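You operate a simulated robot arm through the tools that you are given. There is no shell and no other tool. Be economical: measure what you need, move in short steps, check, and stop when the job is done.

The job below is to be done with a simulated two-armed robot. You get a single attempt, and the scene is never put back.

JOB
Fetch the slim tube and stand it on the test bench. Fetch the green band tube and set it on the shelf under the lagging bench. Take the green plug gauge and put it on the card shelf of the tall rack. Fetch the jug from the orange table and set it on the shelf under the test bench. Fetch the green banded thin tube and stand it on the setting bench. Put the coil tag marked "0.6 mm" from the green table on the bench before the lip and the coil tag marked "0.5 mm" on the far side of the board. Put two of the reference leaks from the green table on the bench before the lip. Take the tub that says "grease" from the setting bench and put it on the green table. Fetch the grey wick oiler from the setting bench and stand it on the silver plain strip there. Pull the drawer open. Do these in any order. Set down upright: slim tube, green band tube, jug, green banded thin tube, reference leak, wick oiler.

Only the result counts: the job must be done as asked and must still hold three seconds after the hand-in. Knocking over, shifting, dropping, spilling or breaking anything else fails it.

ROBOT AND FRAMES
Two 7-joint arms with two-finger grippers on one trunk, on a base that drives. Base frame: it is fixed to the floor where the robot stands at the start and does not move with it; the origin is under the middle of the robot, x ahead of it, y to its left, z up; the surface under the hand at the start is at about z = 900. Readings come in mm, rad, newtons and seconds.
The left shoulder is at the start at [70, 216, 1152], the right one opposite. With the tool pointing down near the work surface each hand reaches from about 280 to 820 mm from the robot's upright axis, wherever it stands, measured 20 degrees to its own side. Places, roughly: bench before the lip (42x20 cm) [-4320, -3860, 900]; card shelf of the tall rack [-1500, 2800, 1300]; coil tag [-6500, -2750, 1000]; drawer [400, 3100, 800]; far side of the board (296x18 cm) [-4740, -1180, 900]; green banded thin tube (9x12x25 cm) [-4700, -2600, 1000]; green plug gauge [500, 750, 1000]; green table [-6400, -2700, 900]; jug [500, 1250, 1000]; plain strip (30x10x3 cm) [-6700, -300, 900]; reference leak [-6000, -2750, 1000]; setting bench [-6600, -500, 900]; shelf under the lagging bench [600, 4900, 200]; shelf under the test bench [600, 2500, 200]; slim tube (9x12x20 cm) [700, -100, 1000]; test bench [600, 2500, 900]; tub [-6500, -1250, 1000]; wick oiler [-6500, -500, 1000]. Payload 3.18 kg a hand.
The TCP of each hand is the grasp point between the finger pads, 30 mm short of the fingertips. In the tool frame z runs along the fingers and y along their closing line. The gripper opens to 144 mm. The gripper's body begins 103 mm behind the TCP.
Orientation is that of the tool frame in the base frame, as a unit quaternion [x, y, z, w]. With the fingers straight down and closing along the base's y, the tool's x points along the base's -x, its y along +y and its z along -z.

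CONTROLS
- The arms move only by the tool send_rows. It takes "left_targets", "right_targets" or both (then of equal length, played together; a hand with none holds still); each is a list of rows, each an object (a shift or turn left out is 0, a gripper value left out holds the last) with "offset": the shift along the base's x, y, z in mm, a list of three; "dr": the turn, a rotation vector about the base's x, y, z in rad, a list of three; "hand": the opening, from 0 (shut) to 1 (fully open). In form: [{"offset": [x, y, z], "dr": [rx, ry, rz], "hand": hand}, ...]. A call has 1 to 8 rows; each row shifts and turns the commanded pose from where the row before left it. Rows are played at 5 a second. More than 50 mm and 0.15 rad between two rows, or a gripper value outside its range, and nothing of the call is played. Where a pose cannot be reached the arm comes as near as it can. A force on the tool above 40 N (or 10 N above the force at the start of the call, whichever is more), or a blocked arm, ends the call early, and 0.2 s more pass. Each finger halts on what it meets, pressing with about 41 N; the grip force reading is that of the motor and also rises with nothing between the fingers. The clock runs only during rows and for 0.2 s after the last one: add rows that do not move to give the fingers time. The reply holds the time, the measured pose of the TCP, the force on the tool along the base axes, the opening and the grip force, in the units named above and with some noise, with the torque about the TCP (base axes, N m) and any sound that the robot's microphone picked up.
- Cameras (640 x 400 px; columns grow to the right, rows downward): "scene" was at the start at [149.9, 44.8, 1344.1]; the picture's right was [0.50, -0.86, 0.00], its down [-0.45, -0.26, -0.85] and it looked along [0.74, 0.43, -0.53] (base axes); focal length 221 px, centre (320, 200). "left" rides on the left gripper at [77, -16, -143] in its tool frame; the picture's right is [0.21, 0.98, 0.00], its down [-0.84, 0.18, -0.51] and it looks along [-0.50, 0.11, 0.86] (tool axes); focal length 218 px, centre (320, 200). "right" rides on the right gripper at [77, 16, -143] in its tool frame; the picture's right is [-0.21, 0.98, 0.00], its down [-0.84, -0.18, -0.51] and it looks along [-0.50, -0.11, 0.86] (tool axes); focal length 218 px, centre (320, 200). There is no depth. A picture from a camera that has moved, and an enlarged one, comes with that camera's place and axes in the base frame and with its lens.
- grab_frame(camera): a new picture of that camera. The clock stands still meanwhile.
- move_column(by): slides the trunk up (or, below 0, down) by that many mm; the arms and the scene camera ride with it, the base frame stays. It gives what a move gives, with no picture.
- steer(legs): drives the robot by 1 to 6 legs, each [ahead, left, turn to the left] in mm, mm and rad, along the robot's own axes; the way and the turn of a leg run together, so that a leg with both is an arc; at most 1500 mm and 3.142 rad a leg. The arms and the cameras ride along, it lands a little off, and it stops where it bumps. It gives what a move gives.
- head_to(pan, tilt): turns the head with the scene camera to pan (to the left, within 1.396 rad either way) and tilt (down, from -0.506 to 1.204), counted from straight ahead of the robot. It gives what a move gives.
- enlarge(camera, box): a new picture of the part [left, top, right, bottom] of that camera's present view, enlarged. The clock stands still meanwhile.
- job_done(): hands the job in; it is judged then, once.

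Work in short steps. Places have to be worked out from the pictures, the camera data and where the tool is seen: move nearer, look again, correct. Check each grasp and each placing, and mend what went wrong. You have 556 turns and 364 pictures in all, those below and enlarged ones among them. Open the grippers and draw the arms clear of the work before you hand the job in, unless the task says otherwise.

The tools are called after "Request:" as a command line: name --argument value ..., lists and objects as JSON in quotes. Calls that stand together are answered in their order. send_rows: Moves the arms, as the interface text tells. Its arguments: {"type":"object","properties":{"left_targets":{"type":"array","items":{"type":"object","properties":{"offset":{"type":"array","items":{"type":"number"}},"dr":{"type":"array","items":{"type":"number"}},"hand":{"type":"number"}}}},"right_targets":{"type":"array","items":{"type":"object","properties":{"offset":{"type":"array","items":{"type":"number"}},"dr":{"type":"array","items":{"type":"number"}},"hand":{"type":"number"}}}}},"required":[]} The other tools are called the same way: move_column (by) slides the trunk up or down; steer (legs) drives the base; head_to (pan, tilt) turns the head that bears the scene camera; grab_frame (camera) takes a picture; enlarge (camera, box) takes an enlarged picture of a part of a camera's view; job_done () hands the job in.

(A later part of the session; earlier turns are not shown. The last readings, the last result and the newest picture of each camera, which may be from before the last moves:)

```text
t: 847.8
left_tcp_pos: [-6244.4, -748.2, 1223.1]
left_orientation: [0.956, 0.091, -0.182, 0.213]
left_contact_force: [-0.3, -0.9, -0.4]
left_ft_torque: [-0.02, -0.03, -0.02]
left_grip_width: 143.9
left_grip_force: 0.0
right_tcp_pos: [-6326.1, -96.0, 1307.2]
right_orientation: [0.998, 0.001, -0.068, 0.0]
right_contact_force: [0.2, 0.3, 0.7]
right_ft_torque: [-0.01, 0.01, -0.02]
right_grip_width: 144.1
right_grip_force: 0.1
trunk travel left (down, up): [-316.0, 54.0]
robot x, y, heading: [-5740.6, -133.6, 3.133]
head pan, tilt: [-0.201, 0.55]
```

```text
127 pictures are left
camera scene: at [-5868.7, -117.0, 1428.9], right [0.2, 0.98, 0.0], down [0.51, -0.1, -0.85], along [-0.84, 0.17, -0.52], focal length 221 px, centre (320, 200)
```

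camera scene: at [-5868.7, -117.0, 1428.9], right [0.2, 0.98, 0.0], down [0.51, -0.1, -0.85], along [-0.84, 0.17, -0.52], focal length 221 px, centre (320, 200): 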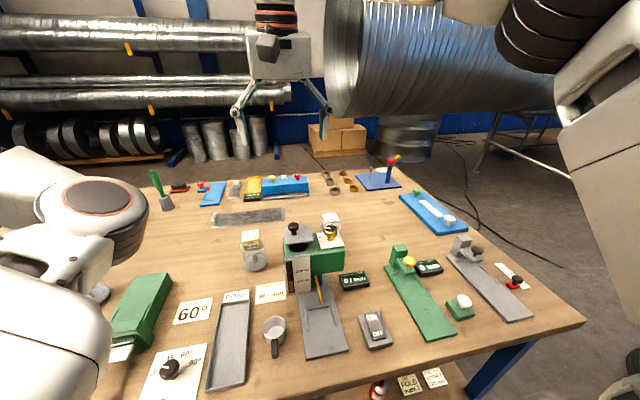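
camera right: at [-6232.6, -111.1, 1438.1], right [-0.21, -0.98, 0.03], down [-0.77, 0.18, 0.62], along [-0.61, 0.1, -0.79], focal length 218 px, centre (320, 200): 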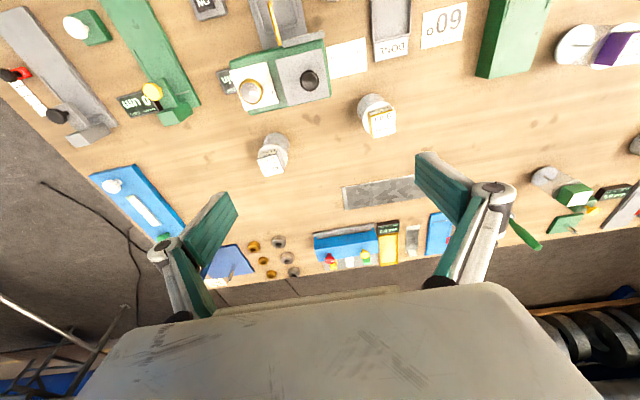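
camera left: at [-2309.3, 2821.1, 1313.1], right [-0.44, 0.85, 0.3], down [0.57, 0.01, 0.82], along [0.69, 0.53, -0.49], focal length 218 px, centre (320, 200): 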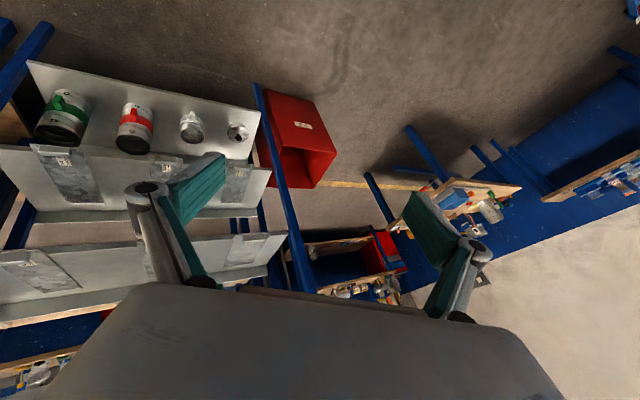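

Oiler at ≈[-6431,24]. Level the hand, move over it and look again.

Request:
send_rows --right_targets '[{"offset": [-26, 30, -25], "dr": [0, -0.136, 0]}, {"offset": [-26, 30, -25]}, {"offset": [-26, 30, -25]}, {"offset": [-26, 30, -25]}, {"offset": [0, 0, -45]}]'

Request:
grab_frame --camera "right"

```text
t: 849.0
left_tcp_pos: [-6245.2, -748.3, 1221.7]
left_orientation: [0.955, 0.091, -0.181, 0.215]
left_contact_force: [-0.3, -0.4, -0.9]
left_ft_torque: [-0.02, -0.03, 0.01]
left_grip_width: 143.8
left_grip_force: 0.1
right_tcp_pos: [-6386.3, 23.2, 1177.2]
right_orientation: [0.998, 0.0, -0.055, -0.007]
right_contact_force: [-1.1, 0.0, 0.3]
right_ft_torque: [0.02, -0.04, -0.01]
right_grip_width: 143.9
right_grip_force: 0.1
right hand out of reach, approached as far as the arm can: row 1, 3, 4
trunk travel left (down, up): [-316.0, 54.0]
robot x, y, heading: [-5741.7, -134.6, 3.141]
head pan, tilt: [-0.201, 0.55]
```

```text
126 pictures are left
camera right: at [-6294.0, 4.8, 1310.7], right [-0.21, -0.98, 0.01], down [-0.78, 0.17, 0.6], along [-0.59, 0.12, -0.8], focal length 218 px, centre (320, 200)
```

right: 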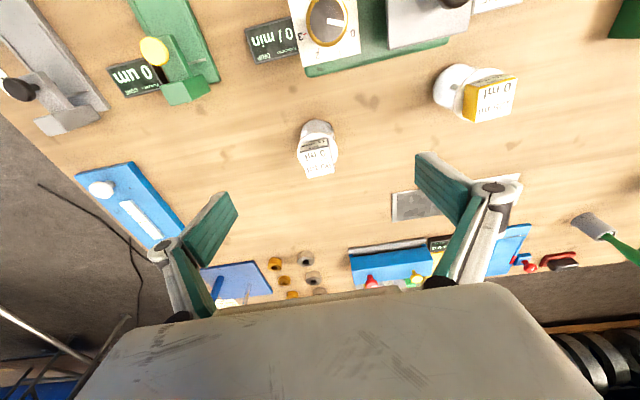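

Drive 40 mm closer, then level and descend toward the oiler.

Request:
steer --legs '[[40, 0, 0]]'

Request:
send_rows --right_targets '[{"offset": [0, 10, -40], "dr": [0.01, -0.11, 0]}, {"offset": [-14, 5, -40]}, {"offset": [0, 0, -20]}]'

Request:
grab_frame --camera "right"

```text
t: 849.9
left_tcp_pos: [-6285.5, -748.1, 1222.6]
left_orientation: [0.955, 0.091, -0.181, 0.215]
left_contact_force: [-0.8, -1.0, -1.6]
left_ft_torque: [-0.01, -0.07, 0.06]
left_grip_width: 143.9
left_grip_force: 0.1
right_tcp_pos: [-6424.8, 21.9, 1177.4]
right_orientation: [0.999, 0.001, -0.054, -0.007]
right_contact_force: [-0.7, -0.6, -1.2]
right_ft_torque: [0.02, -0.06, -0.01]
right_grip_width: 144.1
right_grip_force: 0.1
trunk travel left (down, up): [-316.0, 54.0]
robot x, y, heading: [-5775.8, -137.9, 3.141]
head pan, tilt: [-0.201, 0.55]
```

```text
t: 850.7
left_tcp_pos: [-6284.3, -747.5, 1222.4]
left_orientation: [0.955, 0.09, -0.181, 0.215]
left_contact_force: [0.1, -0.1, -0.5]
left_ft_torque: [0.02, 0.02, 0.0]
left_grip_width: 144.1
left_grip_force: 0.0
right_tcp_pos: [-6438.2, 36.9, 1077.4]
right_orientation: [1.0, 0.001, -0.001, -0.012]
right_contact_force: [0.0, 0.7, 0.4]
right_ft_torque: [0.01, 0.0, 0.04]
right_grip_width: 144.1
right_grip_force: 0.1
trunk travel left (down, up): [-316.0, 54.0]
robot x, y, heading: [-5775.9, -134.5, 3.138]
head pan, tilt: [-0.201, 0.55]
```

```text
125 pictures are left
camera right: at [-6361.4, 17.8, 1220.1], right [-0.21, -0.98, -0.02], down [-0.84, 0.17, 0.51], along [-0.5, 0.13, -0.86], focal length 218 px, centre (320, 200)
```

right: 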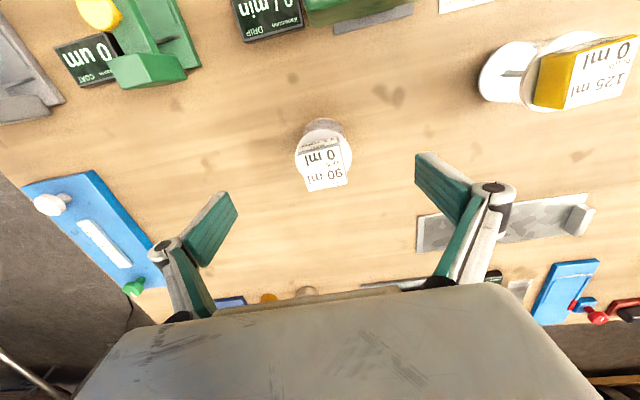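

Oiler at ≈[-6434,38], 130 tall; the strip is further (x −6698…−6611, y −379…−93), so I grip with a slight forward pitch (0.5 rad) to gain reach.

Request:
send_rows --right_targets '[{"offset": [0, 0, 0], "dr": [0, 0.15, 0]}, {"offset": [0, 0, 0], "dr": [0, 0.15, 0]}, {"offset": [0, 0, 0], "dr": [0, 0.15, 0], "hand": 0.75}, {"offset": [4, 0, -20], "dr": [0, 0.05, 0]}]'

Request:
grab_frame --camera "right"

Request:
enlarge --camera "scene" --box '[220, 140, 420, 300]'

```text
t: 851.7
left_tcp_pos: [-6285.7, -747.6, 1222.3]
left_orientation: [0.955, 0.09, -0.182, 0.214]
left_contact_force: [-0.5, -0.5, 0.1]
left_ft_torque: [0.02, -0.04, 0.0]
left_grip_width: 144.0
left_grip_force: 0.1
right_tcp_pos: [-6433.2, 40.2, 1057.9]
right_orientation: [0.968, -0.002, -0.249, -0.012]
right_contact_force: [-0.9, 0.5, 0.0]
right_ft_torque: [0.01, 0.01, 0.01]
right_grip_width: 107.8
right_grip_force: 0.2
trunk travel left (down, up): [-316.0, 54.0]
robot x, y, heading: [-5779.6, -137.6, 3.14]
head pan, tilt: [-0.201, 0.55]
```

```text
124 pictures are left
camera right: at [-6298.3, 19.2, 1145.9], right [-0.19, -0.98, 0.08], down [-0.49, 0.17, 0.85], along [-0.85, 0.13, -0.51], focal length 218 px, centre (320, 200)
```

right: 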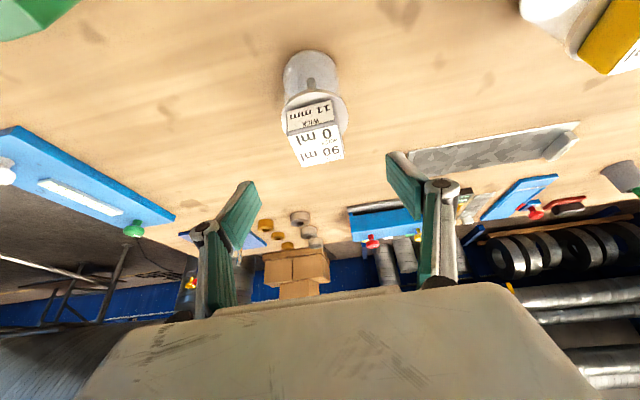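

```text
2.50 times, centred on (320, 220) of scene
camera zoom: at [-5908.3, -116.6, 1428.8], right [0.2, 0.98, 0.0], down [0.51, -0.11, -0.85], along [-0.83, 0.17, -0.52], focal length 553 px, centre (320, 150)
```

zoom: 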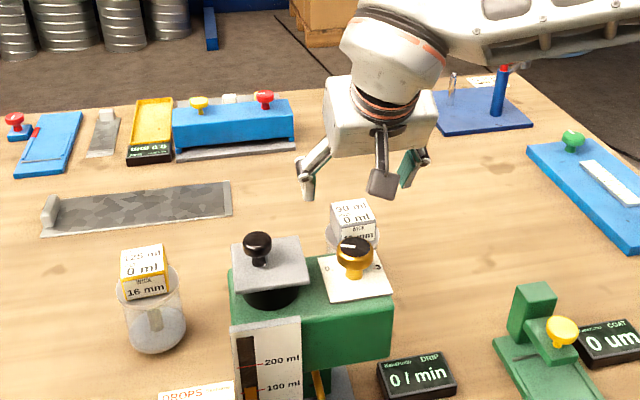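

The wrist camera would hit the drip unit's knob; yaw the hand +0.6 so the wrist comes from the north side.

Request:
send_rows --right_targets '[{"offset": [2, 0, 10], "dr": [0, 0, 0.15]}, {"offset": [2, 0, 0], "dr": [0, 0, 0.15]}, {"offset": [2, 0, 0], "dr": [0, 0, 0.15]}, {"offset": [0, 0, 0], "dr": [0, 0, 0.15]}]'

Request:
grab_frame --camera "right"

```text
t: 852.7
left_tcp_pos: [-6284.5, -747.5, 1222.7]
left_orientation: [0.955, 0.091, -0.182, 0.214]
left_contact_force: [-0.4, -0.2, -0.3]
left_ft_torque: [0.0, -0.01, 0.01]
left_grip_width: 143.9
left_grip_force: 0.0
right_tcp_pos: [-6429.3, 38.4, 1068.4]
right_orientation: [0.926, 0.285, -0.241, 0.061]
right_contact_force: [0.3, -0.4, 0.3]
right_ft_torque: [0.04, 0.01, -0.01]
right_grip_width: 108.0
right_grip_force: 0.1
trunk travel left (down, up): [-316.0, 54.0]
robot x, y, heading: [-5776.7, -137.6, 3.138]
head pan, tilt: [-0.201, 0.55]
```

```text
122 pictures are left
camera right: at [-6305.6, 99.4, 1156.5], right [0.4, -0.92, 0.08], down [-0.5, -0.14, 0.85], along [-0.77, -0.38, -0.51], focal length 218 px, centre (320, 200)
```

right: 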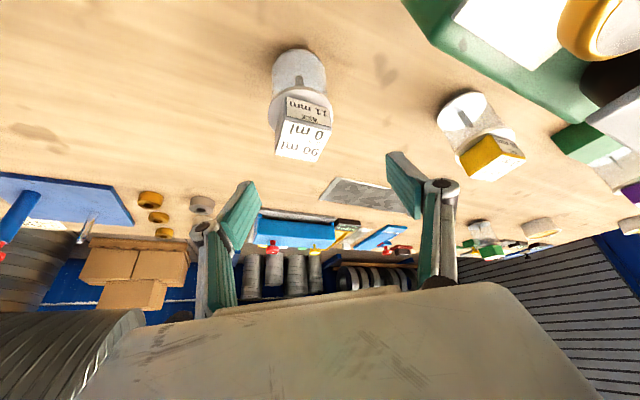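

Adjust to ≈[-6424,45] and lower to z≈1005, then re-look.

Request:
send_rows --right_targets '[{"offset": [5, 7, -30]}, {"offset": [0, 0, -33]}]'

Request:
grab_frame --camera "right"

```text
t: 853.3
left_tcp_pos: [-6284.4, -748.7, 1222.9]
left_orientation: [0.956, 0.09, -0.181, 0.213]
left_contact_force: [0.7, -0.1, 0.5]
left_ft_torque: [0.01, 0.02, 0.01]
left_grip_width: 143.8
left_grip_force: 0.1
right_tcp_pos: [-6421.8, 45.4, 1005.7]
right_orientation: [0.926, 0.284, -0.24, 0.061]
right_contact_force: [0.0, 0.4, 0.1]
right_ft_torque: [0.02, -0.02, 0.0]
right_grip_width: 108.1
right_grip_force: 0.0
trunk travel left (down, up): [-316.0, 54.0]
robot x, y, heading: [-5779.1, -135.0, 3.138]
head pan, tilt: [-0.201, 0.55]
```

```text
121 pictures are left
camera right: at [-6300.1, 105.4, 1094.3], right [0.39, -0.92, 0.08], down [-0.5, -0.14, 0.85], along [-0.77, -0.38, -0.51], focal length 218 px, centre (320, 200)
```

right: 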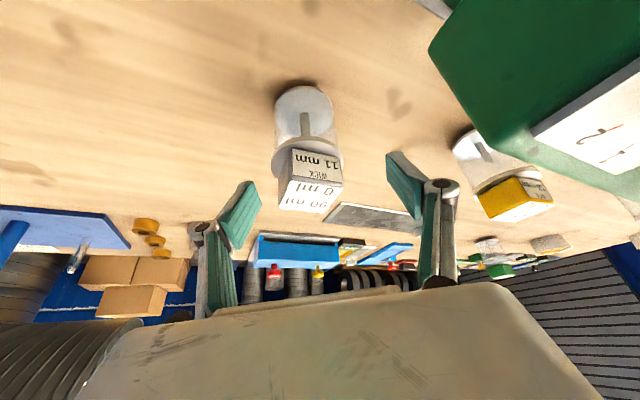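

Shift (+6,+10) and lower to z≈960, then close.

Request:
send_rows --right_targets '[{"offset": [6, 10, -22]}, {"offset": [0, 0, -23]}]'

Request:
grab_frame --camera "right"

```text
t: 853.9
left_tcp_pos: [-6284.2, -747.2, 1222.0]
left_orientation: [0.956, 0.09, -0.182, 0.214]
left_contact_force: [-0.3, -0.5, 0.0]
left_ft_torque: [0.03, -0.01, 0.01]
left_grip_width: 143.7
left_grip_force: 0.0
right_tcp_pos: [-6417.2, 55.8, 961.1]
right_orientation: [0.926, 0.284, -0.241, 0.062]
right_contact_force: [-0.5, 0.6, 0.0]
right_ft_torque: [0.0, 0.02, 0.0]
right_grip_width: 108.0
right_grip_force: 0.1
trunk travel left (down, up): [-316.0, 54.0]
robot x, y, heading: [-5779.9, -133.9, 3.136]
head pan, tilt: [-0.201, 0.55]
```

```text
120 pictures are left
camera right: at [-6294.4, 115.1, 1049.1], right [0.39, -0.92, 0.08], down [-0.5, -0.14, 0.85], along [-0.77, -0.38, -0.51], focal length 218 px, centre (320, 200)
```

right: 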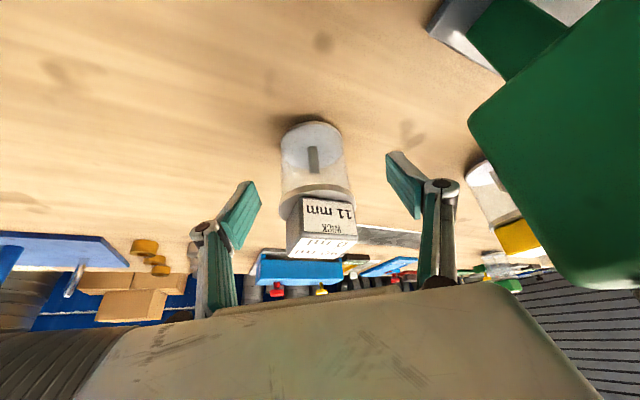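

Good. Lower 10 more and close.

Request:
send_rows --right_targets '[{"offset": [-3, -2, -10]}, {"hand": 0.5}, {"hand": 0.35}, {"hand": 0.3}, {"hand": 0.3}]'

Request:
send_rows --right_targets '[{"offset": [0, 0, 30]}, {"offset": [0, 0, 40]}, {"offset": [0, 0, 45]}, {"offset": [0, 0, 40]}]'

Request:
grab_frame --camera "right"

```text
t: 855.1
left_tcp_pos: [-6283.4, -749.1, 1222.9]
left_orientation: [0.956, 0.089, -0.182, 0.213]
left_contact_force: [1.0, 0.8, 0.0]
left_ft_torque: [0.02, 0.01, 0.0]
left_grip_width: 143.8
left_grip_force: 0.0
right_tcp_pos: [-6419.5, 51.5, 950.4]
right_orientation: [0.926, 0.285, -0.24, 0.062]
right_contact_force: [1.6, -0.3, 0.7]
right_ft_torque: [-0.02, -0.02, 0.05]
right_grip_width: 57.6
right_grip_force: 41.2
trunk travel left (down, up): [-316.0, 54.0]
robot x, y, heading: [-5780.0, -133.6, 3.141]
head pan, tilt: [-0.201, 0.55]
```

```text
t: 856.1
left_tcp_pos: [-6282.9, -748.9, 1221.8]
left_orientation: [0.956, 0.091, -0.182, 0.212]
left_contact_force: [0.7, -0.7, 0.4]
left_ft_torque: [0.06, 0.01, -0.02]
left_grip_width: 144.0
left_grip_force: 0.0
right_tcp_pos: [-6418.7, 51.0, 1103.9]
right_orientation: [0.926, 0.285, -0.24, 0.062]
right_contact_force: [0.3, -1.4, -3.3]
right_ft_torque: [0.1, -0.04, 0.0]
right_grip_width: 55.5
right_grip_force: 40.7
trunk travel left (down, up): [-316.0, 54.0]
robot x, y, heading: [-5778.8, -131.8, 3.138]
head pan, tilt: [-0.201, 0.55]
```

```text
119 pictures are left
camera right: at [-6296.5, 111.3, 1192.1], right [0.39, -0.92, 0.08], down [-0.5, -0.14, 0.85], along [-0.77, -0.37, -0.52], focal length 218 px, centre (320, 200)
```

right: 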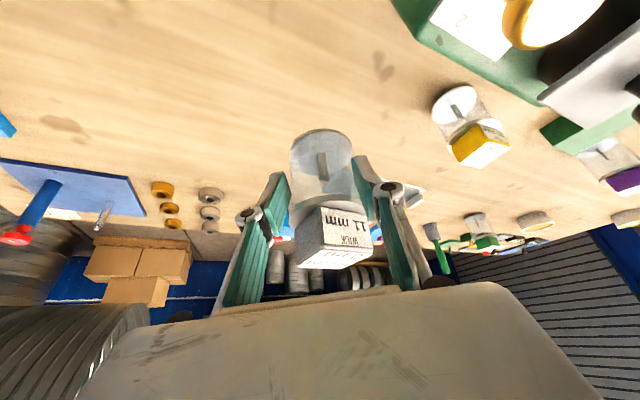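

Held. Raise a bit more and slide the base south 290 so the strip is ahead.

Request:
send_rows --right_targets '[{"offset": [0, 0, 40]}, {"offset": [0, 0, 20]}]'

Request:
steer --legs '[[0, 290, 0.003]]'

Request:
grab_frame --camera "right"

```text
t: 856.7
left_tcp_pos: [-6285.6, -746.6, 1222.3]
left_orientation: [0.956, 0.09, -0.181, 0.214]
left_contact_force: [0.3, 0.1, 0.3]
left_ft_torque: [-0.06, -0.03, 0.04]
left_grip_width: 143.9
left_grip_force: 0.1
right_tcp_pos: [-6421.8, 52.7, 1111.8]
right_orientation: [0.927, 0.283, -0.24, 0.062]
right_contact_force: [0.1, -0.4, -3.1]
right_ft_torque: [0.06, -0.09, 0.05]
right_grip_width: 55.2
right_grip_force: 40.6
right hand out of reach, approached as far as the arm can: row 1, 2
trunk travel left (down, up): [-316.0, 54.0]
robot x, y, heading: [-5777.8, -134.9, 3.141]
head pan, tilt: [-0.201, 0.55]
```

```text
t: 859.9
left_tcp_pos: [-6286.1, -1039.6, 1222.2]
left_orientation: [0.956, 0.09, -0.181, 0.213]
left_contact_force: [0.7, 0.0, -1.0]
left_ft_torque: [0.03, 0.05, 0.0]
left_grip_width: 143.8
left_grip_force: 0.0
right_tcp_pos: [-6421.1, -240.9, 1111.3]
right_orientation: [0.926, 0.282, -0.242, 0.061]
right_contact_force: [0.2, 0.0, -2.6]
right_ft_torque: [0.08, -0.1, 0.0]
right_grip_width: 54.9
right_grip_force: 41.0
trunk travel left (down, up): [-316.0, 54.0]
robot x, y, heading: [-5783.3, -430.5, 3.132]
head pan, tilt: [-0.201, 0.55]
```

```text
118 pictures are left
camera right: at [-6298.1, -180.3, 1200.6], right [0.39, -0.92, 0.08], down [-0.5, -0.14, 0.85], along [-0.77, -0.37, -0.51], focal length 218 px, centre (320, 200)
```

right: 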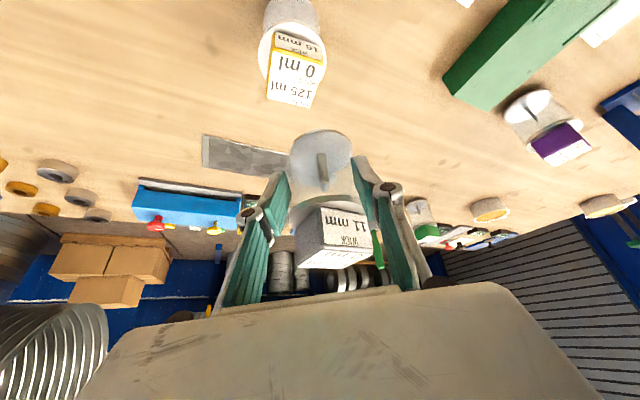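

Strip x∈[−6695,−6607]; extend toward x≈−6645.

Request:
send_rows --right_targets '[{"offset": [-40, 0, -10]}, {"offset": [-40, 0, -10]}, {"offset": [-40, 0, -15]}, {"offset": [-40, 0, -15]}, {"offset": [-35, 0, -15]}, {"offset": [-29, 0, -10]}]'

Request:
grab_frame --camera "right"

```text
t: 861.2
left_tcp_pos: [-6286.0, -1039.8, 1223.1]
left_orientation: [0.955, 0.09, -0.182, 0.214]
left_contact_force: [-0.7, -0.7, -1.1]
left_ft_torque: [-0.03, -0.02, -0.01]
left_grip_width: 144.0
left_grip_force: 0.0
right_tcp_pos: [-6421.2, -240.0, 1112.2]
right_orientation: [0.926, 0.283, -0.241, 0.06]
right_contact_force: [-0.5, -0.2, -3.7]
right_ft_torque: [0.05, -0.1, -0.02]
right_grip_width: 54.9
right_grip_force: 40.7
right hand out of reach, approached as far as the arm can: row 1, 2, 3, 4, 5, 6
trunk travel left (down, up): [-316.0, 54.0]
robot x, y, heading: [-5777.0, -424.7, 3.138]
head pan, tilt: [-0.201, 0.55]
```

```text
117 pictures are left
camera right: at [-6298.1, -180.1, 1200.5], right [0.39, -0.92, 0.08], down [-0.5, -0.14, 0.85], along [-0.77, -0.37, -0.51], focal length 218 px, centre (320, 200)
```

right: 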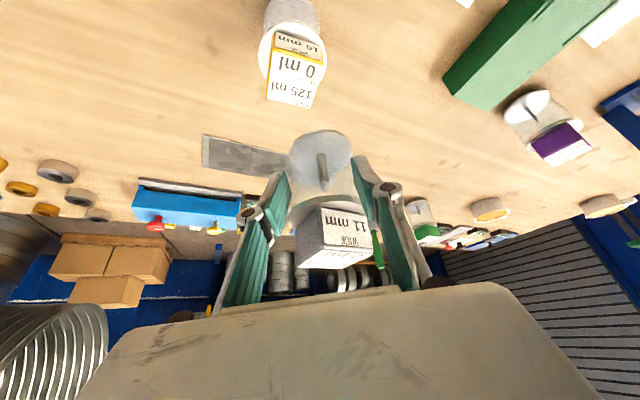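

Reach fails probably from the yaw; rotate yaw back to 0 at this place (oilers are now behind).

Request:
send_rows --right_targets '[{"offset": [0, 0, -10], "dr": [0, 0, -0.15]}, {"dr": [0, 0, -0.15]}, {"dr": [0, 0, -0.15]}, {"dr": [0, 0, -0.15]}]'

Request:
send_rows --right_targets '[{"offset": [-30, 0, -10]}, {"offset": [-30, 0, -10]}]'

Request:
grab_frame --camera "scene"

```text
t: 862.2
left_tcp_pos: [-6286.1, -1042.1, 1223.4]
left_orientation: [0.956, 0.09, -0.181, 0.213]
left_contact_force: [0.1, 0.3, -0.2]
left_ft_torque: [0.0, 0.04, 0.01]
left_grip_width: 144.1
left_grip_force: 0.1
right_tcp_pos: [-6421.1, -239.9, 1103.3]
right_orientation: [0.968, -0.005, -0.25, -0.013]
right_contact_force: [-0.1, -0.4, 0.4]
right_ft_torque: [0.01, -0.01, 0.01]
right_grip_width: 43.4
right_grip_force: 0.1
trunk travel left (down, up): [-316.0, 54.0]
robot x, y, heading: [-5782.7, -429.4, 3.139]
head pan, tilt: [-0.201, 0.55]
```

```text
t: 862.9
left_tcp_pos: [-6286.3, -1040.0, 1223.4]
left_orientation: [0.956, 0.09, -0.182, 0.214]
left_contact_force: [-0.5, -1.0, -0.4]
left_ft_torque: [-0.04, 0.0, 0.05]
left_grip_width: 144.0
left_grip_force: 0.0
right_tcp_pos: [-6482.6, -239.4, 1080.8]
right_orientation: [0.969, -0.003, -0.248, -0.013]
right_contact_force: [-0.2, 0.6, 0.5]
right_ft_torque: [0.0, 0.0, -0.03]
right_grip_width: 43.2
right_grip_force: 0.1
trunk travel left (down, up): [-316.0, 54.0]
robot x, y, heading: [-5782.1, -427.9, 3.137]
head pan, tilt: [-0.201, 0.55]
```

```text
116 pictures are left
camera scene: at [-5908.9, -409.9, 1428.8], right [0.2, 0.98, 0.0], down [0.51, -0.11, -0.85], along [-0.83, 0.17, -0.52], focal length 221 px, centre (320, 200)
```

scene: 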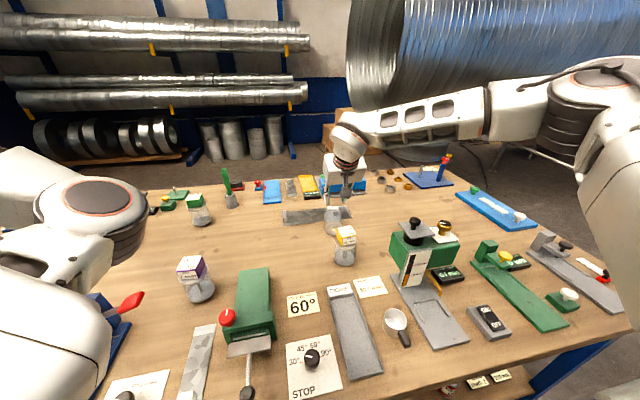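

The jar slipped out of the grip! Look where it is.

Request:
enlarge --camera "scene" --box '[260, 160, 400, 280]'

Request:
grab_frame --camera "right"

```text
3.33 times, centred on (330, 220) of scene
camera zoom: at [-5908.9, -409.9, 1428.8], right [0.2, 0.98, 0.0], down [0.51, -0.11, -0.85], along [-0.83, 0.17, -0.52], focal length 738 px, centre (287, 133)
```

zoom: 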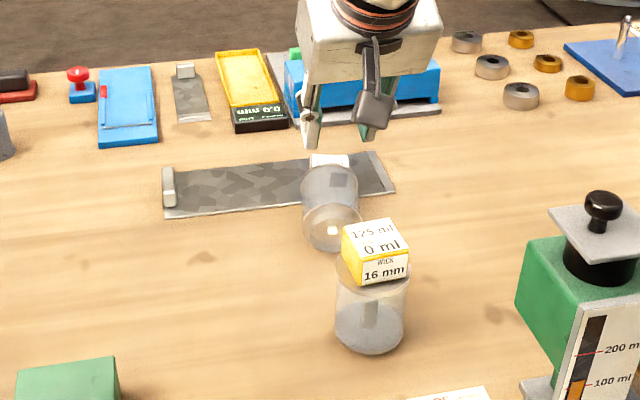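

```text
114 pictures are left
camera right: at [-6346.6, -258.6, 1169.4], right [-0.2, -0.98, 0.08], down [-0.49, 0.17, 0.85], along [-0.85, 0.13, -0.51], focal length 218 px, centre (320, 200)
```

right: 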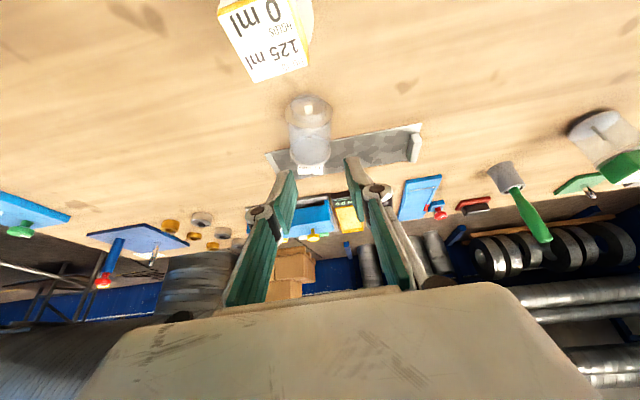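

The jar lies on its side, base toward me, cap over the strip. I'll pick it tool-down around the body and pitch forward to stand it on the strip. Level the tool above it first.

Request:
send_rows --right_targets '[{"offset": [0, 5, 20], "dr": [0, -0.14, 0], "hand": 0.8}, {"offset": [-10, 5, 10], "dr": [0, -0.14, 0]}, {"offset": [-20, 5, 0], "dr": [0, -0.14, 0]}, {"offset": [-25, 5, 0], "dr": [0, -0.08, -0.1]}, {"offset": [-25, 3, 0], "dr": [0, 0, -0.11]}]'

Request:
grab_frame --camera "right"

```text
t: 864.0
left_tcp_pos: [-6287.4, -1041.1, 1221.6]
left_orientation: [0.956, 0.089, -0.182, 0.214]
left_contact_force: [-1.2, 0.3, 0.1]
left_ft_torque: [-0.02, 0.02, 0.01]
left_grip_width: 144.0
left_grip_force: 0.1
right_tcp_pos: [-6527.9, -223.8, 1109.9]
right_orientation: [0.993, -0.08, -0.09, -0.021]
right_contact_force: [-0.7, 0.6, 0.5]
right_ft_torque: [-0.01, -0.02, -0.03]
right_grip_width: 115.3
right_grip_force: 0.1
right hand out of reach, approached as far as the arm can: row 3, 4
trunk travel left (down, up): [-316.0, 54.0]
robot x, y, heading: [-5780.3, -430.3, 3.136]
head pan, tilt: [-0.201, 0.55]
```

```text
113 pictures are left
camera right: at [-6431.6, -259.6, 1236.9], right [-0.36, -0.93, 0.01], down [-0.7, 0.28, 0.66], along [-0.61, 0.23, -0.76], focal length 218 px, centre (320, 200)
```

right: 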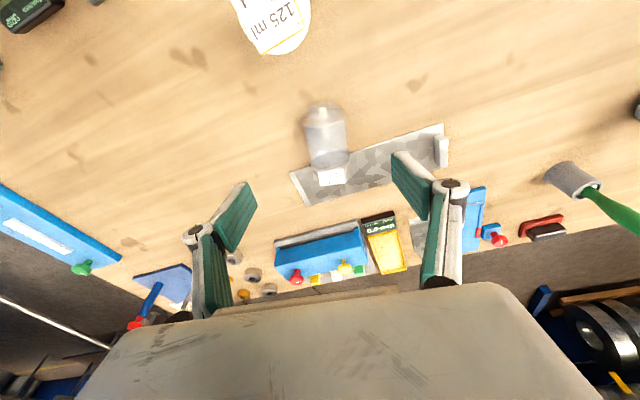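

Descend to z≈1000 while levelling, then re-measure.

Request:
send_rows --right_targets '[{"offset": [-20, 4, -40], "dr": [0, -0.06, 0]}, {"offset": [-20, 4, -40], "dr": [0, -0.06, 0]}, {"offset": [-15, 4, -30], "dr": [0, -0.06, 0]}]'

Request:
grab_frame --camera "right"

```text
t: 864.9
left_tcp_pos: [-6286.3, -1039.0, 1222.6]
left_orientation: [0.956, 0.09, -0.182, 0.214]
left_contact_force: [-1.0, 1.0, 0.7]
left_ft_torque: [-0.02, -0.04, 0.02]
left_grip_width: 144.1
left_grip_force: 0.1
right_tcp_pos: [-6503.6, -203.0, 1027.4]
right_orientation: [0.996, -0.077, -0.026, -0.026]
right_contact_force: [-0.1, 0.8, -0.1]
right_ft_torque: [0.0, 0.0, 0.01]
right_grip_width: 115.1
right_grip_force: 0.0
right hand out of reach, approached as far as the arm can: row 1, 2, 3
trunk travel left (down, up): [-316.0, 54.0]
robot x, y, heading: [-5779.4, -427.1, 3.134]
head pan, tilt: [-0.201, 0.55]
```

```text
112 pictures are left
camera right: at [-6425.1, -237.6, 1165.0], right [-0.36, -0.93, -0.03], down [-0.78, 0.28, 0.56], along [-0.51, 0.23, -0.83], focal length 218 px, centre (320, 200)
```

right: 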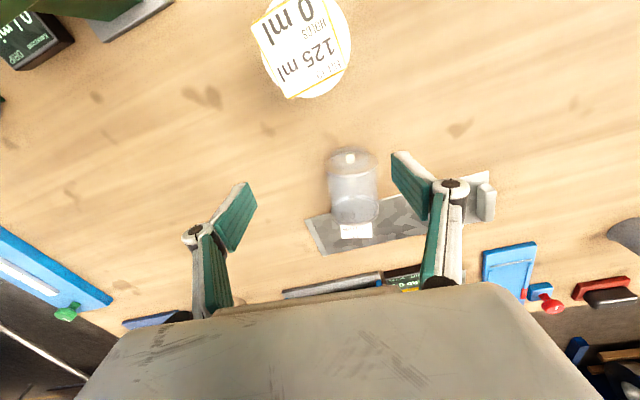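

Lower the trunk 100 to gain forward reach.

Request:
move_column --by -100

Request:
grab_frame --camera "right"

```text
t: 866.2
left_tcp_pos: [-6278.3, -1049.4, 1129.9]
left_orientation: [0.953, 0.098, -0.182, 0.224]
left_contact_force: [0.6, -0.3, -0.1]
left_ft_torque: [0.03, -0.03, 0.0]
left_grip_width: 143.9
left_grip_force: 0.2
right_tcp_pos: [-6504.5, -205.2, 933.2]
right_orientation: [0.996, -0.076, -0.028, -0.026]
right_contact_force: [0.6, -0.4, -0.2]
right_ft_torque: [-0.02, 0.04, -0.01]
right_grip_width: 115.5
right_grip_force: 0.1
trunk travel left (down, up): [-216.0, 154.0]
robot x, y, heading: [-5773.6, -427.0, 3.139]
head pan, tilt: [-0.201, 0.55]
```

```text
111 pictures are left
camera right: at [-6423.2, -240.0, 1069.7], right [-0.36, -0.93, -0.03], down [-0.78, 0.28, 0.57], along [-0.52, 0.23, -0.82], focal length 218 px, centre (320, 200)
```

right: 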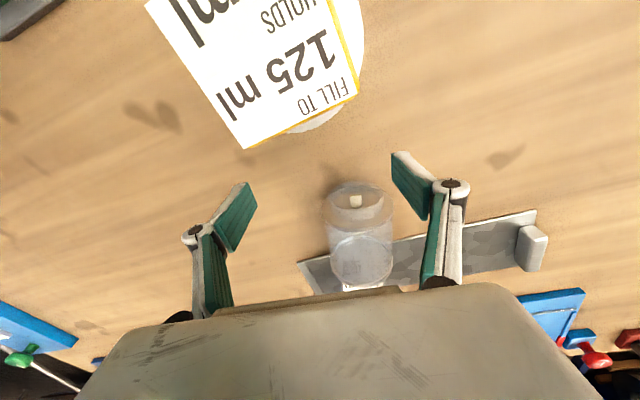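

Raise slightly and advance over the jar body, correcting y.

Request:
send_rows --right_targets '[{"offset": [-10, -20, 12]}, {"offset": [-30, 0, 0]}, {"offset": [-30, 6, 0]}]'

Request:
grab_frame --camera "right"

```text
t: 867.0
left_tcp_pos: [-6278.1, -1050.6, 1126.3]
left_orientation: [0.954, 0.099, -0.18, 0.221]
left_contact_force: [0.7, -0.8, -0.3]
left_ft_torque: [0.02, 0.0, 0.03]
left_grip_width: 143.9
left_grip_force: 0.0
right_tcp_pos: [-6523.3, -225.0, 942.8]
right_orientation: [0.996, -0.076, -0.027, -0.027]
right_contact_force: [0.5, -0.1, -1.1]
right_ft_torque: [0.02, 0.0, 0.0]
right_grip_width: 115.2
right_grip_force: 0.1
right hand out of reach, approached as far as the arm can: row 2, 3
trunk travel left (down, up): [-216.0, 154.0]
robot x, y, heading: [-5781.1, -428.3, 3.14]
head pan, tilt: [-0.201, 0.55]
```

```text
110 pictures are left
camera right: at [-6443.8, -260.6, 1079.3], right [-0.36, -0.93, -0.04], down [-0.78, 0.28, 0.56], along [-0.52, 0.23, -0.83], focal length 218 px, centre (320, 200)
```

right: 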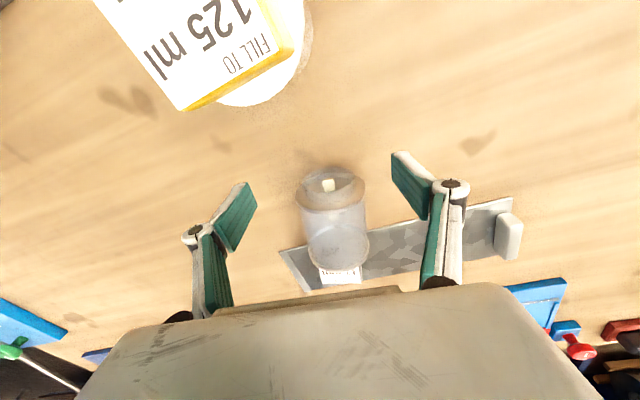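

Limit of reach. I'll grip the base end and pull the jar 75 mm toward me, then re-grip properly.

Request:
send_rows --right_targets '[{"offset": [0, 0, -8], "hand": 0.55}, {"hand": 0.4}, {"hand": 0.3}, {"hand": 0.3}]'

Request:
grab_frame --camera "right"

```text
t: 868.0
left_tcp_pos: [-6278.6, -1049.3, 1126.3]
left_orientation: [0.954, 0.1, -0.18, 0.218]
left_contact_force: [-0.4, 0.2, -0.1]
left_ft_torque: [0.02, 0.03, 0.01]
left_grip_width: 144.0
left_grip_force: 0.1
right_tcp_pos: [-6524.5, -225.2, 933.8]
right_orientation: [0.996, -0.076, -0.027, -0.026]
right_contact_force: [0.4, 0.2, 0.6]
right_ft_torque: [0.0, 0.01, -0.04]
right_grip_width: 42.9
right_grip_force: 0.1
trunk travel left (down, up): [-216.0, 154.0]
robot x, y, heading: [-5780.3, -424.0, 3.139]
head pan, tilt: [-0.201, 0.55]
```

```text
109 pictures are left
camera right: at [-6443.8, -259.9, 1071.5], right [-0.36, -0.93, -0.04], down [-0.78, 0.28, 0.56], along [-0.52, 0.23, -0.83], focal length 218 px, centre (320, 200)
```

right: 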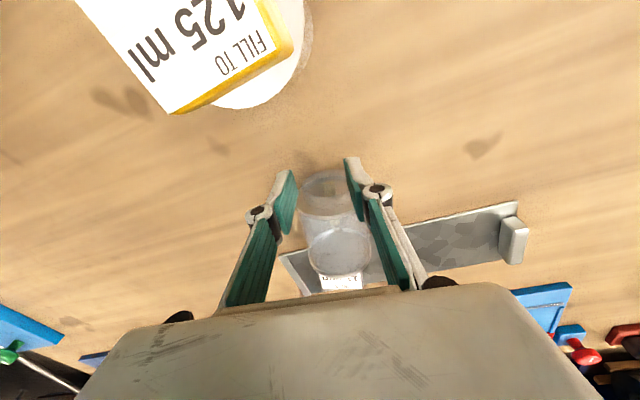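

Not reached: the jar base is ~20 mm further. Open, raise, and lower the trunk 110 more to lean forward.

Request:
send_rows --right_targets '[{"offset": [0, 0, 10], "hand": 0.8}, {"offset": [0, 0, 45], "hand": 0.8}, {"offset": [0, 0, 45]}, {"offset": [0, 0, 20]}]'

Request:
move_column --by -110

Request:
send_rows --right_targets '[{"offset": [-30, 3, 0]}, {"offset": [-30, 6, 0]}]'

Request:
grab_frame --camera "right"

```text
t: 869.0
left_tcp_pos: [-6279.1, -1049.4, 1123.4]
left_orientation: [0.954, 0.1, -0.179, 0.217]
left_contact_force: [0.4, -0.8, -0.3]
left_ft_torque: [-0.01, -0.01, 0.0]
left_grip_width: 144.1
left_grip_force: 0.1
right_tcp_pos: [-6515.4, -215.7, 993.0]
right_orientation: [0.997, -0.069, -0.035, -0.028]
right_contact_force: [-0.5, 0.5, -0.2]
right_ft_torque: [0.0, -0.04, 0.0]
right_grip_width: 115.0
right_grip_force: 0.1
right hand out of reach, approached as far as the arm can: row 2, 3, 4
trunk travel left (down, up): [-216.0, 154.0]
robot x, y, heading: [-5778.2, -428.1, 3.135]
head pan, tilt: [-0.201, 0.55]
```

```text
t: 870.3
left_tcp_pos: [-6273.8, -1039.8, 969.3]
left_orientation: [0.962, 0.077, -0.102, 0.24]
left_contact_force: [0.9, 0.2, 0.1]
left_ft_torque: [-0.03, 0.01, 0.0]
left_grip_width: 143.9
left_grip_force: 0.0
right_tcp_pos: [-6513.3, -206.4, 885.0]
right_orientation: [0.996, -0.079, -0.025, -0.023]
right_contact_force: [0.2, -0.8, 2.3]
right_ft_torque: [-0.14, 0.0, 0.05]
right_grip_width: 116.3
right_grip_force: 0.7
trunk travel left (down, up): [-108.0, 262.0]
robot x, y, heading: [-5782.0, -425.2, 3.133]
head pan, tilt: [-0.201, 0.55]
stopped: the arm was blocked; the commanded pose is now the measured one
```

```text
t: 870.9
left_tcp_pos: [-6275.9, -1039.9, 971.4]
left_orientation: [0.962, 0.076, -0.104, 0.239]
left_contact_force: [0.6, 0.3, 0.3]
left_ft_torque: [-0.02, 0.01, 0.01]
left_grip_width: 144.2
left_grip_force: 0.1
right_tcp_pos: [-6573.2, -198.9, 886.8]
right_orientation: [0.996, -0.08, -0.027, -0.023]
right_contact_force: [-0.3, -0.1, 0.4]
right_ft_torque: [-0.05, -0.01, 0.01]
right_grip_width: 115.0
right_grip_force: 0.1
trunk travel left (down, up): [-108.0, 262.0]
robot x, y, heading: [-5779.4, -422.7, 3.133]
head pan, tilt: [-0.201, 0.55]
```

```text
108 pictures are left
camera right: at [-6493.1, -233.0, 1023.8], right [-0.36, -0.93, -0.03], down [-0.78, 0.28, 0.56], along [-0.52, 0.23, -0.83], focal length 218 px, centre (320, 200)
```

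right: 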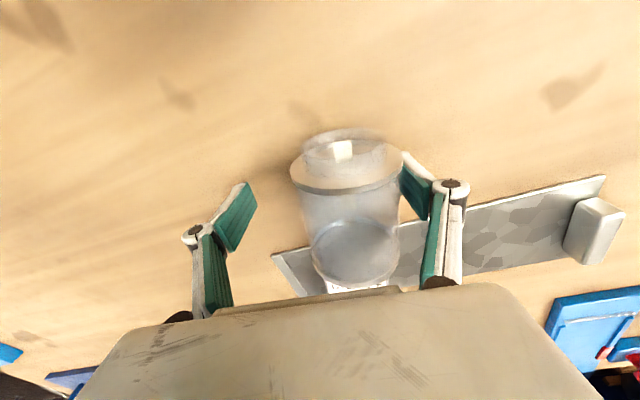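

The bench surface here is lower (≈855). The jar is now between the fingers; centre on it (−17 in y) and advance 33.

Request:
send_rows --right_targets '[{"offset": [0, -17, 3]}, {"offset": [-18, 3, 0]}, {"offset": [-16, 3, 0]}]'

Request:
grab_frame --camera "right"

```text
t: 871.7
left_tcp_pos: [-6275.0, -1041.2, 971.7]
left_orientation: [0.962, 0.076, -0.103, 0.24]
left_contact_force: [0.0, 0.4, -0.5]
left_ft_torque: [-0.03, 0.0, -0.03]
left_grip_width: 144.0
left_grip_force: 0.0
right_tcp_pos: [-6574.0, -216.5, 890.7]
right_orientation: [0.996, -0.077, -0.027, -0.022]
right_contact_force: [-0.3, 0.7, 1.0]
right_ft_torque: [0.01, 0.02, 0.0]
right_grip_width: 115.3
right_grip_force: 0.0
right hand out of reach, approached as far as the arm can: row 2, 3
trunk travel left (down, up): [-108.0, 262.0]
robot x, y, heading: [-5782.4, -430.2, 3.136]
head pan, tilt: [-0.201, 0.55]
```

```text
107 pictures are left
camera right: at [-6494.0, -251.0, 1028.4], right [-0.36, -0.93, -0.03], down [-0.78, 0.28, 0.56], along [-0.52, 0.22, -0.83], focal length 218 px, centre (320, 200)
```

right: 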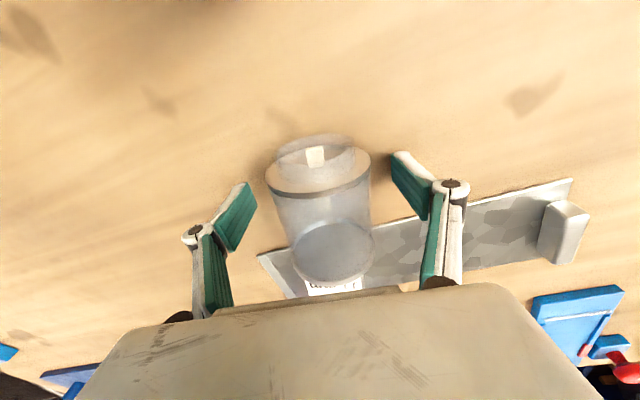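

Centred, ~26 mm from the base end. Grip here and pull it 70 mm toward me.

Request:
send_rows --right_targets '[{"hand": 0.6}, {"hand": 0.45}, {"hand": 0.3}, {"hand": 0.3}]'

Request:
send_rows --right_targets '[{"offset": [5, 0, 15]}, {"offset": [25, -5, 0]}, {"offset": [25, -5, 0]}, {"offset": [20, -5, 0]}]'

Request:
grab_frame --camera "right"

```text
t: 872.7
left_tcp_pos: [-6274.1, -1040.3, 971.0]
left_orientation: [0.962, 0.076, -0.104, 0.24]
left_contact_force: [0.7, -1.5, 0.8]
left_ft_torque: [0.02, -0.02, -0.02]
left_grip_width: 144.0
left_grip_force: 0.0
right_tcp_pos: [-6574.0, -215.9, 890.8]
right_orientation: [0.996, -0.078, -0.028, -0.023]
right_contact_force: [-0.8, -3.0, 7.0]
right_ft_torque: [-0.14, -0.06, -0.14]
right_grip_width: 67.5
right_grip_force: 40.9
trunk travel left (down, up): [-108.0, 262.0]
robot x, y, heading: [-5781.0, -423.1, 3.138]
head pan, tilt: [-0.201, 0.55]
```

```text
t: 873.7
left_tcp_pos: [-6275.4, -1039.9, 969.6]
left_orientation: [0.962, 0.077, -0.102, 0.241]
left_contact_force: [-0.3, 0.2, 0.1]
left_ft_torque: [0.01, 0.03, 0.01]
left_grip_width: 144.1
left_grip_force: 0.0
right_tcp_pos: [-6498.6, -232.0, 900.7]
right_orientation: [0.996, -0.078, -0.024, -0.023]
right_contact_force: [-0.1, -0.7, -3.7]
right_ft_torque: [-0.02, -0.01, 0.02]
right_grip_width: 67.1
right_grip_force: 40.9
trunk travel left (down, up): [-108.0, 262.0]
robot x, y, heading: [-5782.6, -423.3, 3.134]
head pan, tilt: [-0.201, 0.55]
```

```text
106 pictures are left
camera right: at [-6419.6, -266.3, 1038.5], right [-0.36, -0.93, -0.03], down [-0.78, 0.28, 0.56], along [-0.51, 0.22, -0.83], focal length 218 px, centre (320, 200)
```

right: 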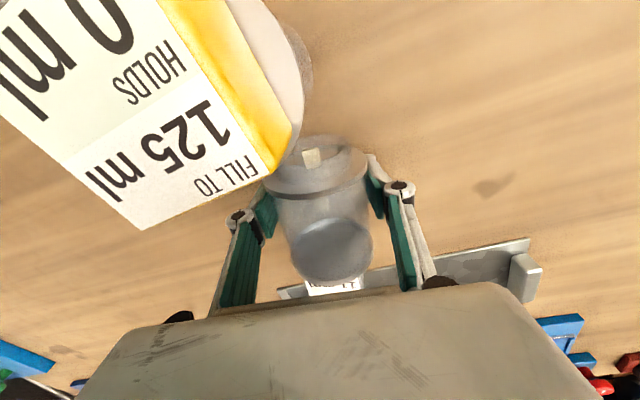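

Very near the yellow jar; stop dragging. The jar is firmly held, so lift it (trunk +110) and lay it on the free wood further south.

Request:
send_rows --right_targets '[{"offset": [0, 0, 40]}, {"offset": [0, 0, 30]}]'

Request:
move_column --by 110

Request:
grab_frame --camera "scene"

```text
t: 874.3
left_tcp_pos: [-6284.0, -1042.4, 962.1]
left_orientation: [0.963, 0.075, -0.096, 0.239]
left_contact_force: [-1.2, 0.3, 0.2]
left_ft_torque: [0.0, -0.04, 0.05]
left_grip_width: 143.8
left_grip_force: 0.1
right_tcp_pos: [-6507.7, -232.8, 963.2]
right_orientation: [0.997, -0.077, -0.019, -0.024]
right_contact_force: [-1.1, 1.2, -2.8]
right_ft_torque: [0.0, -0.08, -0.01]
right_grip_width: 66.9
right_grip_force: 41.5
trunk travel left (down, up): [-108.0, 262.0]
robot x, y, heading: [-5779.2, -429.4, 3.136]
head pan, tilt: [-0.201, 0.55]
```

```text
t: 875.7
left_tcp_pos: [-6268.8, -1058.9, 1068.3]
left_orientation: [0.964, 0.091, -0.096, 0.231]
left_contact_force: [-0.5, 0.1, -0.3]
left_ft_torque: [0.01, -0.07, 0.02]
left_grip_width: 143.9
left_grip_force: 0.0
right_tcp_pos: [-6473.2, -237.6, 1174.6]
right_orientation: [0.992, -0.079, -0.098, -0.022]
right_contact_force: [-0.9, -0.7, -3.4]
right_ft_torque: [0.05, -0.13, -0.06]
right_grip_width: 67.4
right_grip_force: 41.1
trunk travel left (down, up): [-218.0, 152.0]
robot x, y, heading: [-5779.3, -426.7, 3.136]
head pan, tilt: [-0.201, 0.55]
```

```text
105 pictures are left
camera scene: at [-5950.0, -409.4, 1327.6], right [0.2, 0.98, 0.0], down [0.51, -0.11, -0.85], along [-0.83, 0.17, -0.52], focal length 221 px, centre (320, 200)
```

scene: 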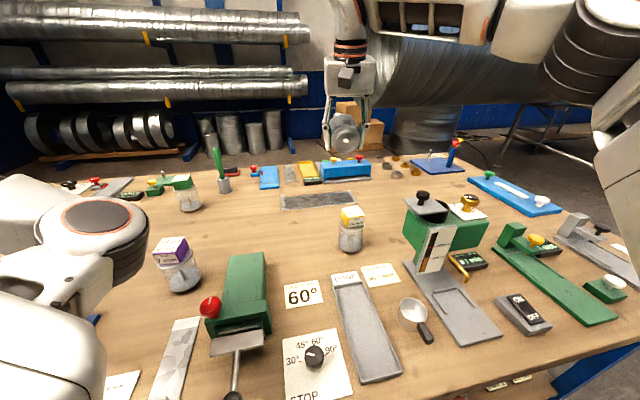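

Lay it at y≈−345 (clear of the yellow jar): level, move and lower.

Request:
send_rows --right_targets '[{"offset": [-5, -35, -30], "dr": [0, -0.09, 0]}, {"offset": [-5, -35, -30], "dr": [0, -0.09, 0]}, {"offset": [-5, -35, -30]}, {"offset": [0, 0, -45]}, {"offset": [0, 0, -45]}, {"offset": [0, 0, -45]}, {"offset": [0, 0, -35]}, {"offset": [0, 0, -15]}]'

Request:
grab_frame --camera "right"

```text
t: 877.5
left_tcp_pos: [-6267.6, -1056.3, 1073.0]
left_orientation: [0.962, 0.09, -0.099, 0.238]
left_contact_force: [0.5, 0.9, -0.6]
left_ft_torque: [-0.01, 0.0, 0.01]
left_grip_width: 143.8
left_grip_force: 0.1
right_tcp_pos: [-6458.5, -322.0, 894.0]
right_orientation: [0.997, -0.077, -0.01, -0.027]
right_contact_force: [-0.3, 0.0, -2.9]
right_ft_torque: [0.0, -0.06, 0.0]
right_grip_width: 66.8
right_grip_force: 40.7
right hand out of reach, approached as far as the arm can: row 1, 2
trunk travel left (down, up): [-218.0, 152.0]
robot x, y, heading: [-5781.8, -426.4, 3.136]
head pan, tilt: [-0.201, 0.55]
```

```text
104 pictures are left
camera right: at [-6384.1, -356.8, 1033.8], right [-0.36, -0.93, -0.05], down [-0.8, 0.28, 0.53], along [-0.49, 0.23, -0.84], focal length 218 px, centre (320, 200)
```

right: 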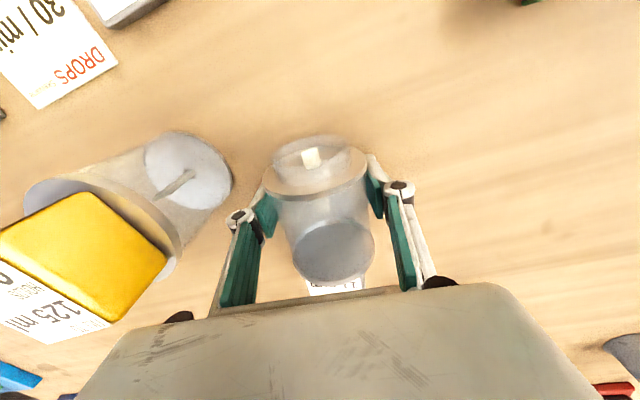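

Lower the last millimetres to lay it down.

Request:
send_rows --right_targets '[{"offset": [0, 0, -3]}, {"offset": [0, 0, -3]}, {"offset": [0, 0, -3]}]'

```text
t: 878.3
left_tcp_pos: [-6266.9, -1057.0, 1076.8]
left_orientation: [0.962, 0.09, -0.1, 0.238]
left_contact_force: [0.1, 0.2, 0.2]
left_ft_torque: [0.01, -0.01, 0.02]
left_grip_width: 143.6
left_grip_force: 0.1
right_tcp_pos: [-6456.9, -319.4, 890.7]
right_orientation: [0.996, -0.08, -0.014, -0.027]
right_contact_force: [-3.0, 3.8, 29.9]
right_ft_torque: [-0.18, 1.0, -0.54]
right_grip_width: 66.6
right_grip_force: 40.9
trunk travel left (down, up): [-218.0, 152.0]
robot x, y, heading: [-5778.5, -427.3, 3.134]
head pan, tilt: [-0.201, 0.55]
```

Down. Open to ~84 mm, advance 40 mm along the jar and re-grip.

Request:
send_rows --right_targets '[{"offset": [0, 0, 2], "hand": 0.53}, {"hand": 0.58}, {"hand": 0.58}]'

Request:
send_rows --right_targets '[{"offset": [-20, 4, 0]}, {"offset": [-20, 4, 0]}]'

Request:
grab_frame --camera "right"

```text
t: 879.1
left_tcp_pos: [-6267.8, -1057.7, 1074.3]
left_orientation: [0.962, 0.09, -0.098, 0.238]
left_contact_force: [0.4, 0.0, 0.3]
left_ft_torque: [0.03, 0.0, -0.01]
left_grip_width: 143.7
left_grip_force: 0.0
right_tcp_pos: [-6457.4, -321.3, 885.5]
right_orientation: [0.997, -0.077, -0.007, -0.029]
right_contact_force: [-0.2, -0.5, 2.1]
right_ft_torque: [-0.06, -0.01, 0.04]
right_grip_width: 86.8
right_grip_force: 0.0
trunk travel left (down, up): [-218.0, 152.0]
robot x, y, heading: [-5779.4, -425.2, 3.134]
head pan, tilt: [-0.201, 0.55]
```

```text
t: 879.7
left_tcp_pos: [-6268.0, -1058.2, 1074.4]
left_orientation: [0.962, 0.09, -0.098, 0.237]
left_contact_force: [0.0, 0.0, -0.2]
left_ft_torque: [0.02, -0.01, 0.02]
left_grip_width: 143.9
left_grip_force: 0.0
right_tcp_pos: [-6498.3, -317.1, 888.7]
right_orientation: [0.997, -0.078, -0.009, -0.028]
right_contact_force: [2.4, -0.4, 3.7]
right_ft_torque: [-0.16, -0.11, 0.1]
right_grip_width: 86.1
right_grip_force: 0.8
trunk travel left (down, up): [-218.0, 152.0]
robot x, y, heading: [-5779.4, -425.7, 3.132]
head pan, tilt: [-0.201, 0.55]
```

```text
103 pictures are left
camera right: at [-6422.5, -351.4, 1028.1], right [-0.36, -0.93, -0.05], down [-0.8, 0.28, 0.53], along [-0.49, 0.23, -0.84], focal length 218 px, centre (320, 200)
```

right: 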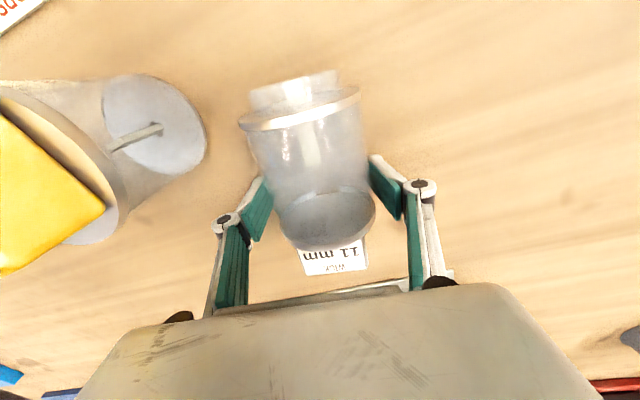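

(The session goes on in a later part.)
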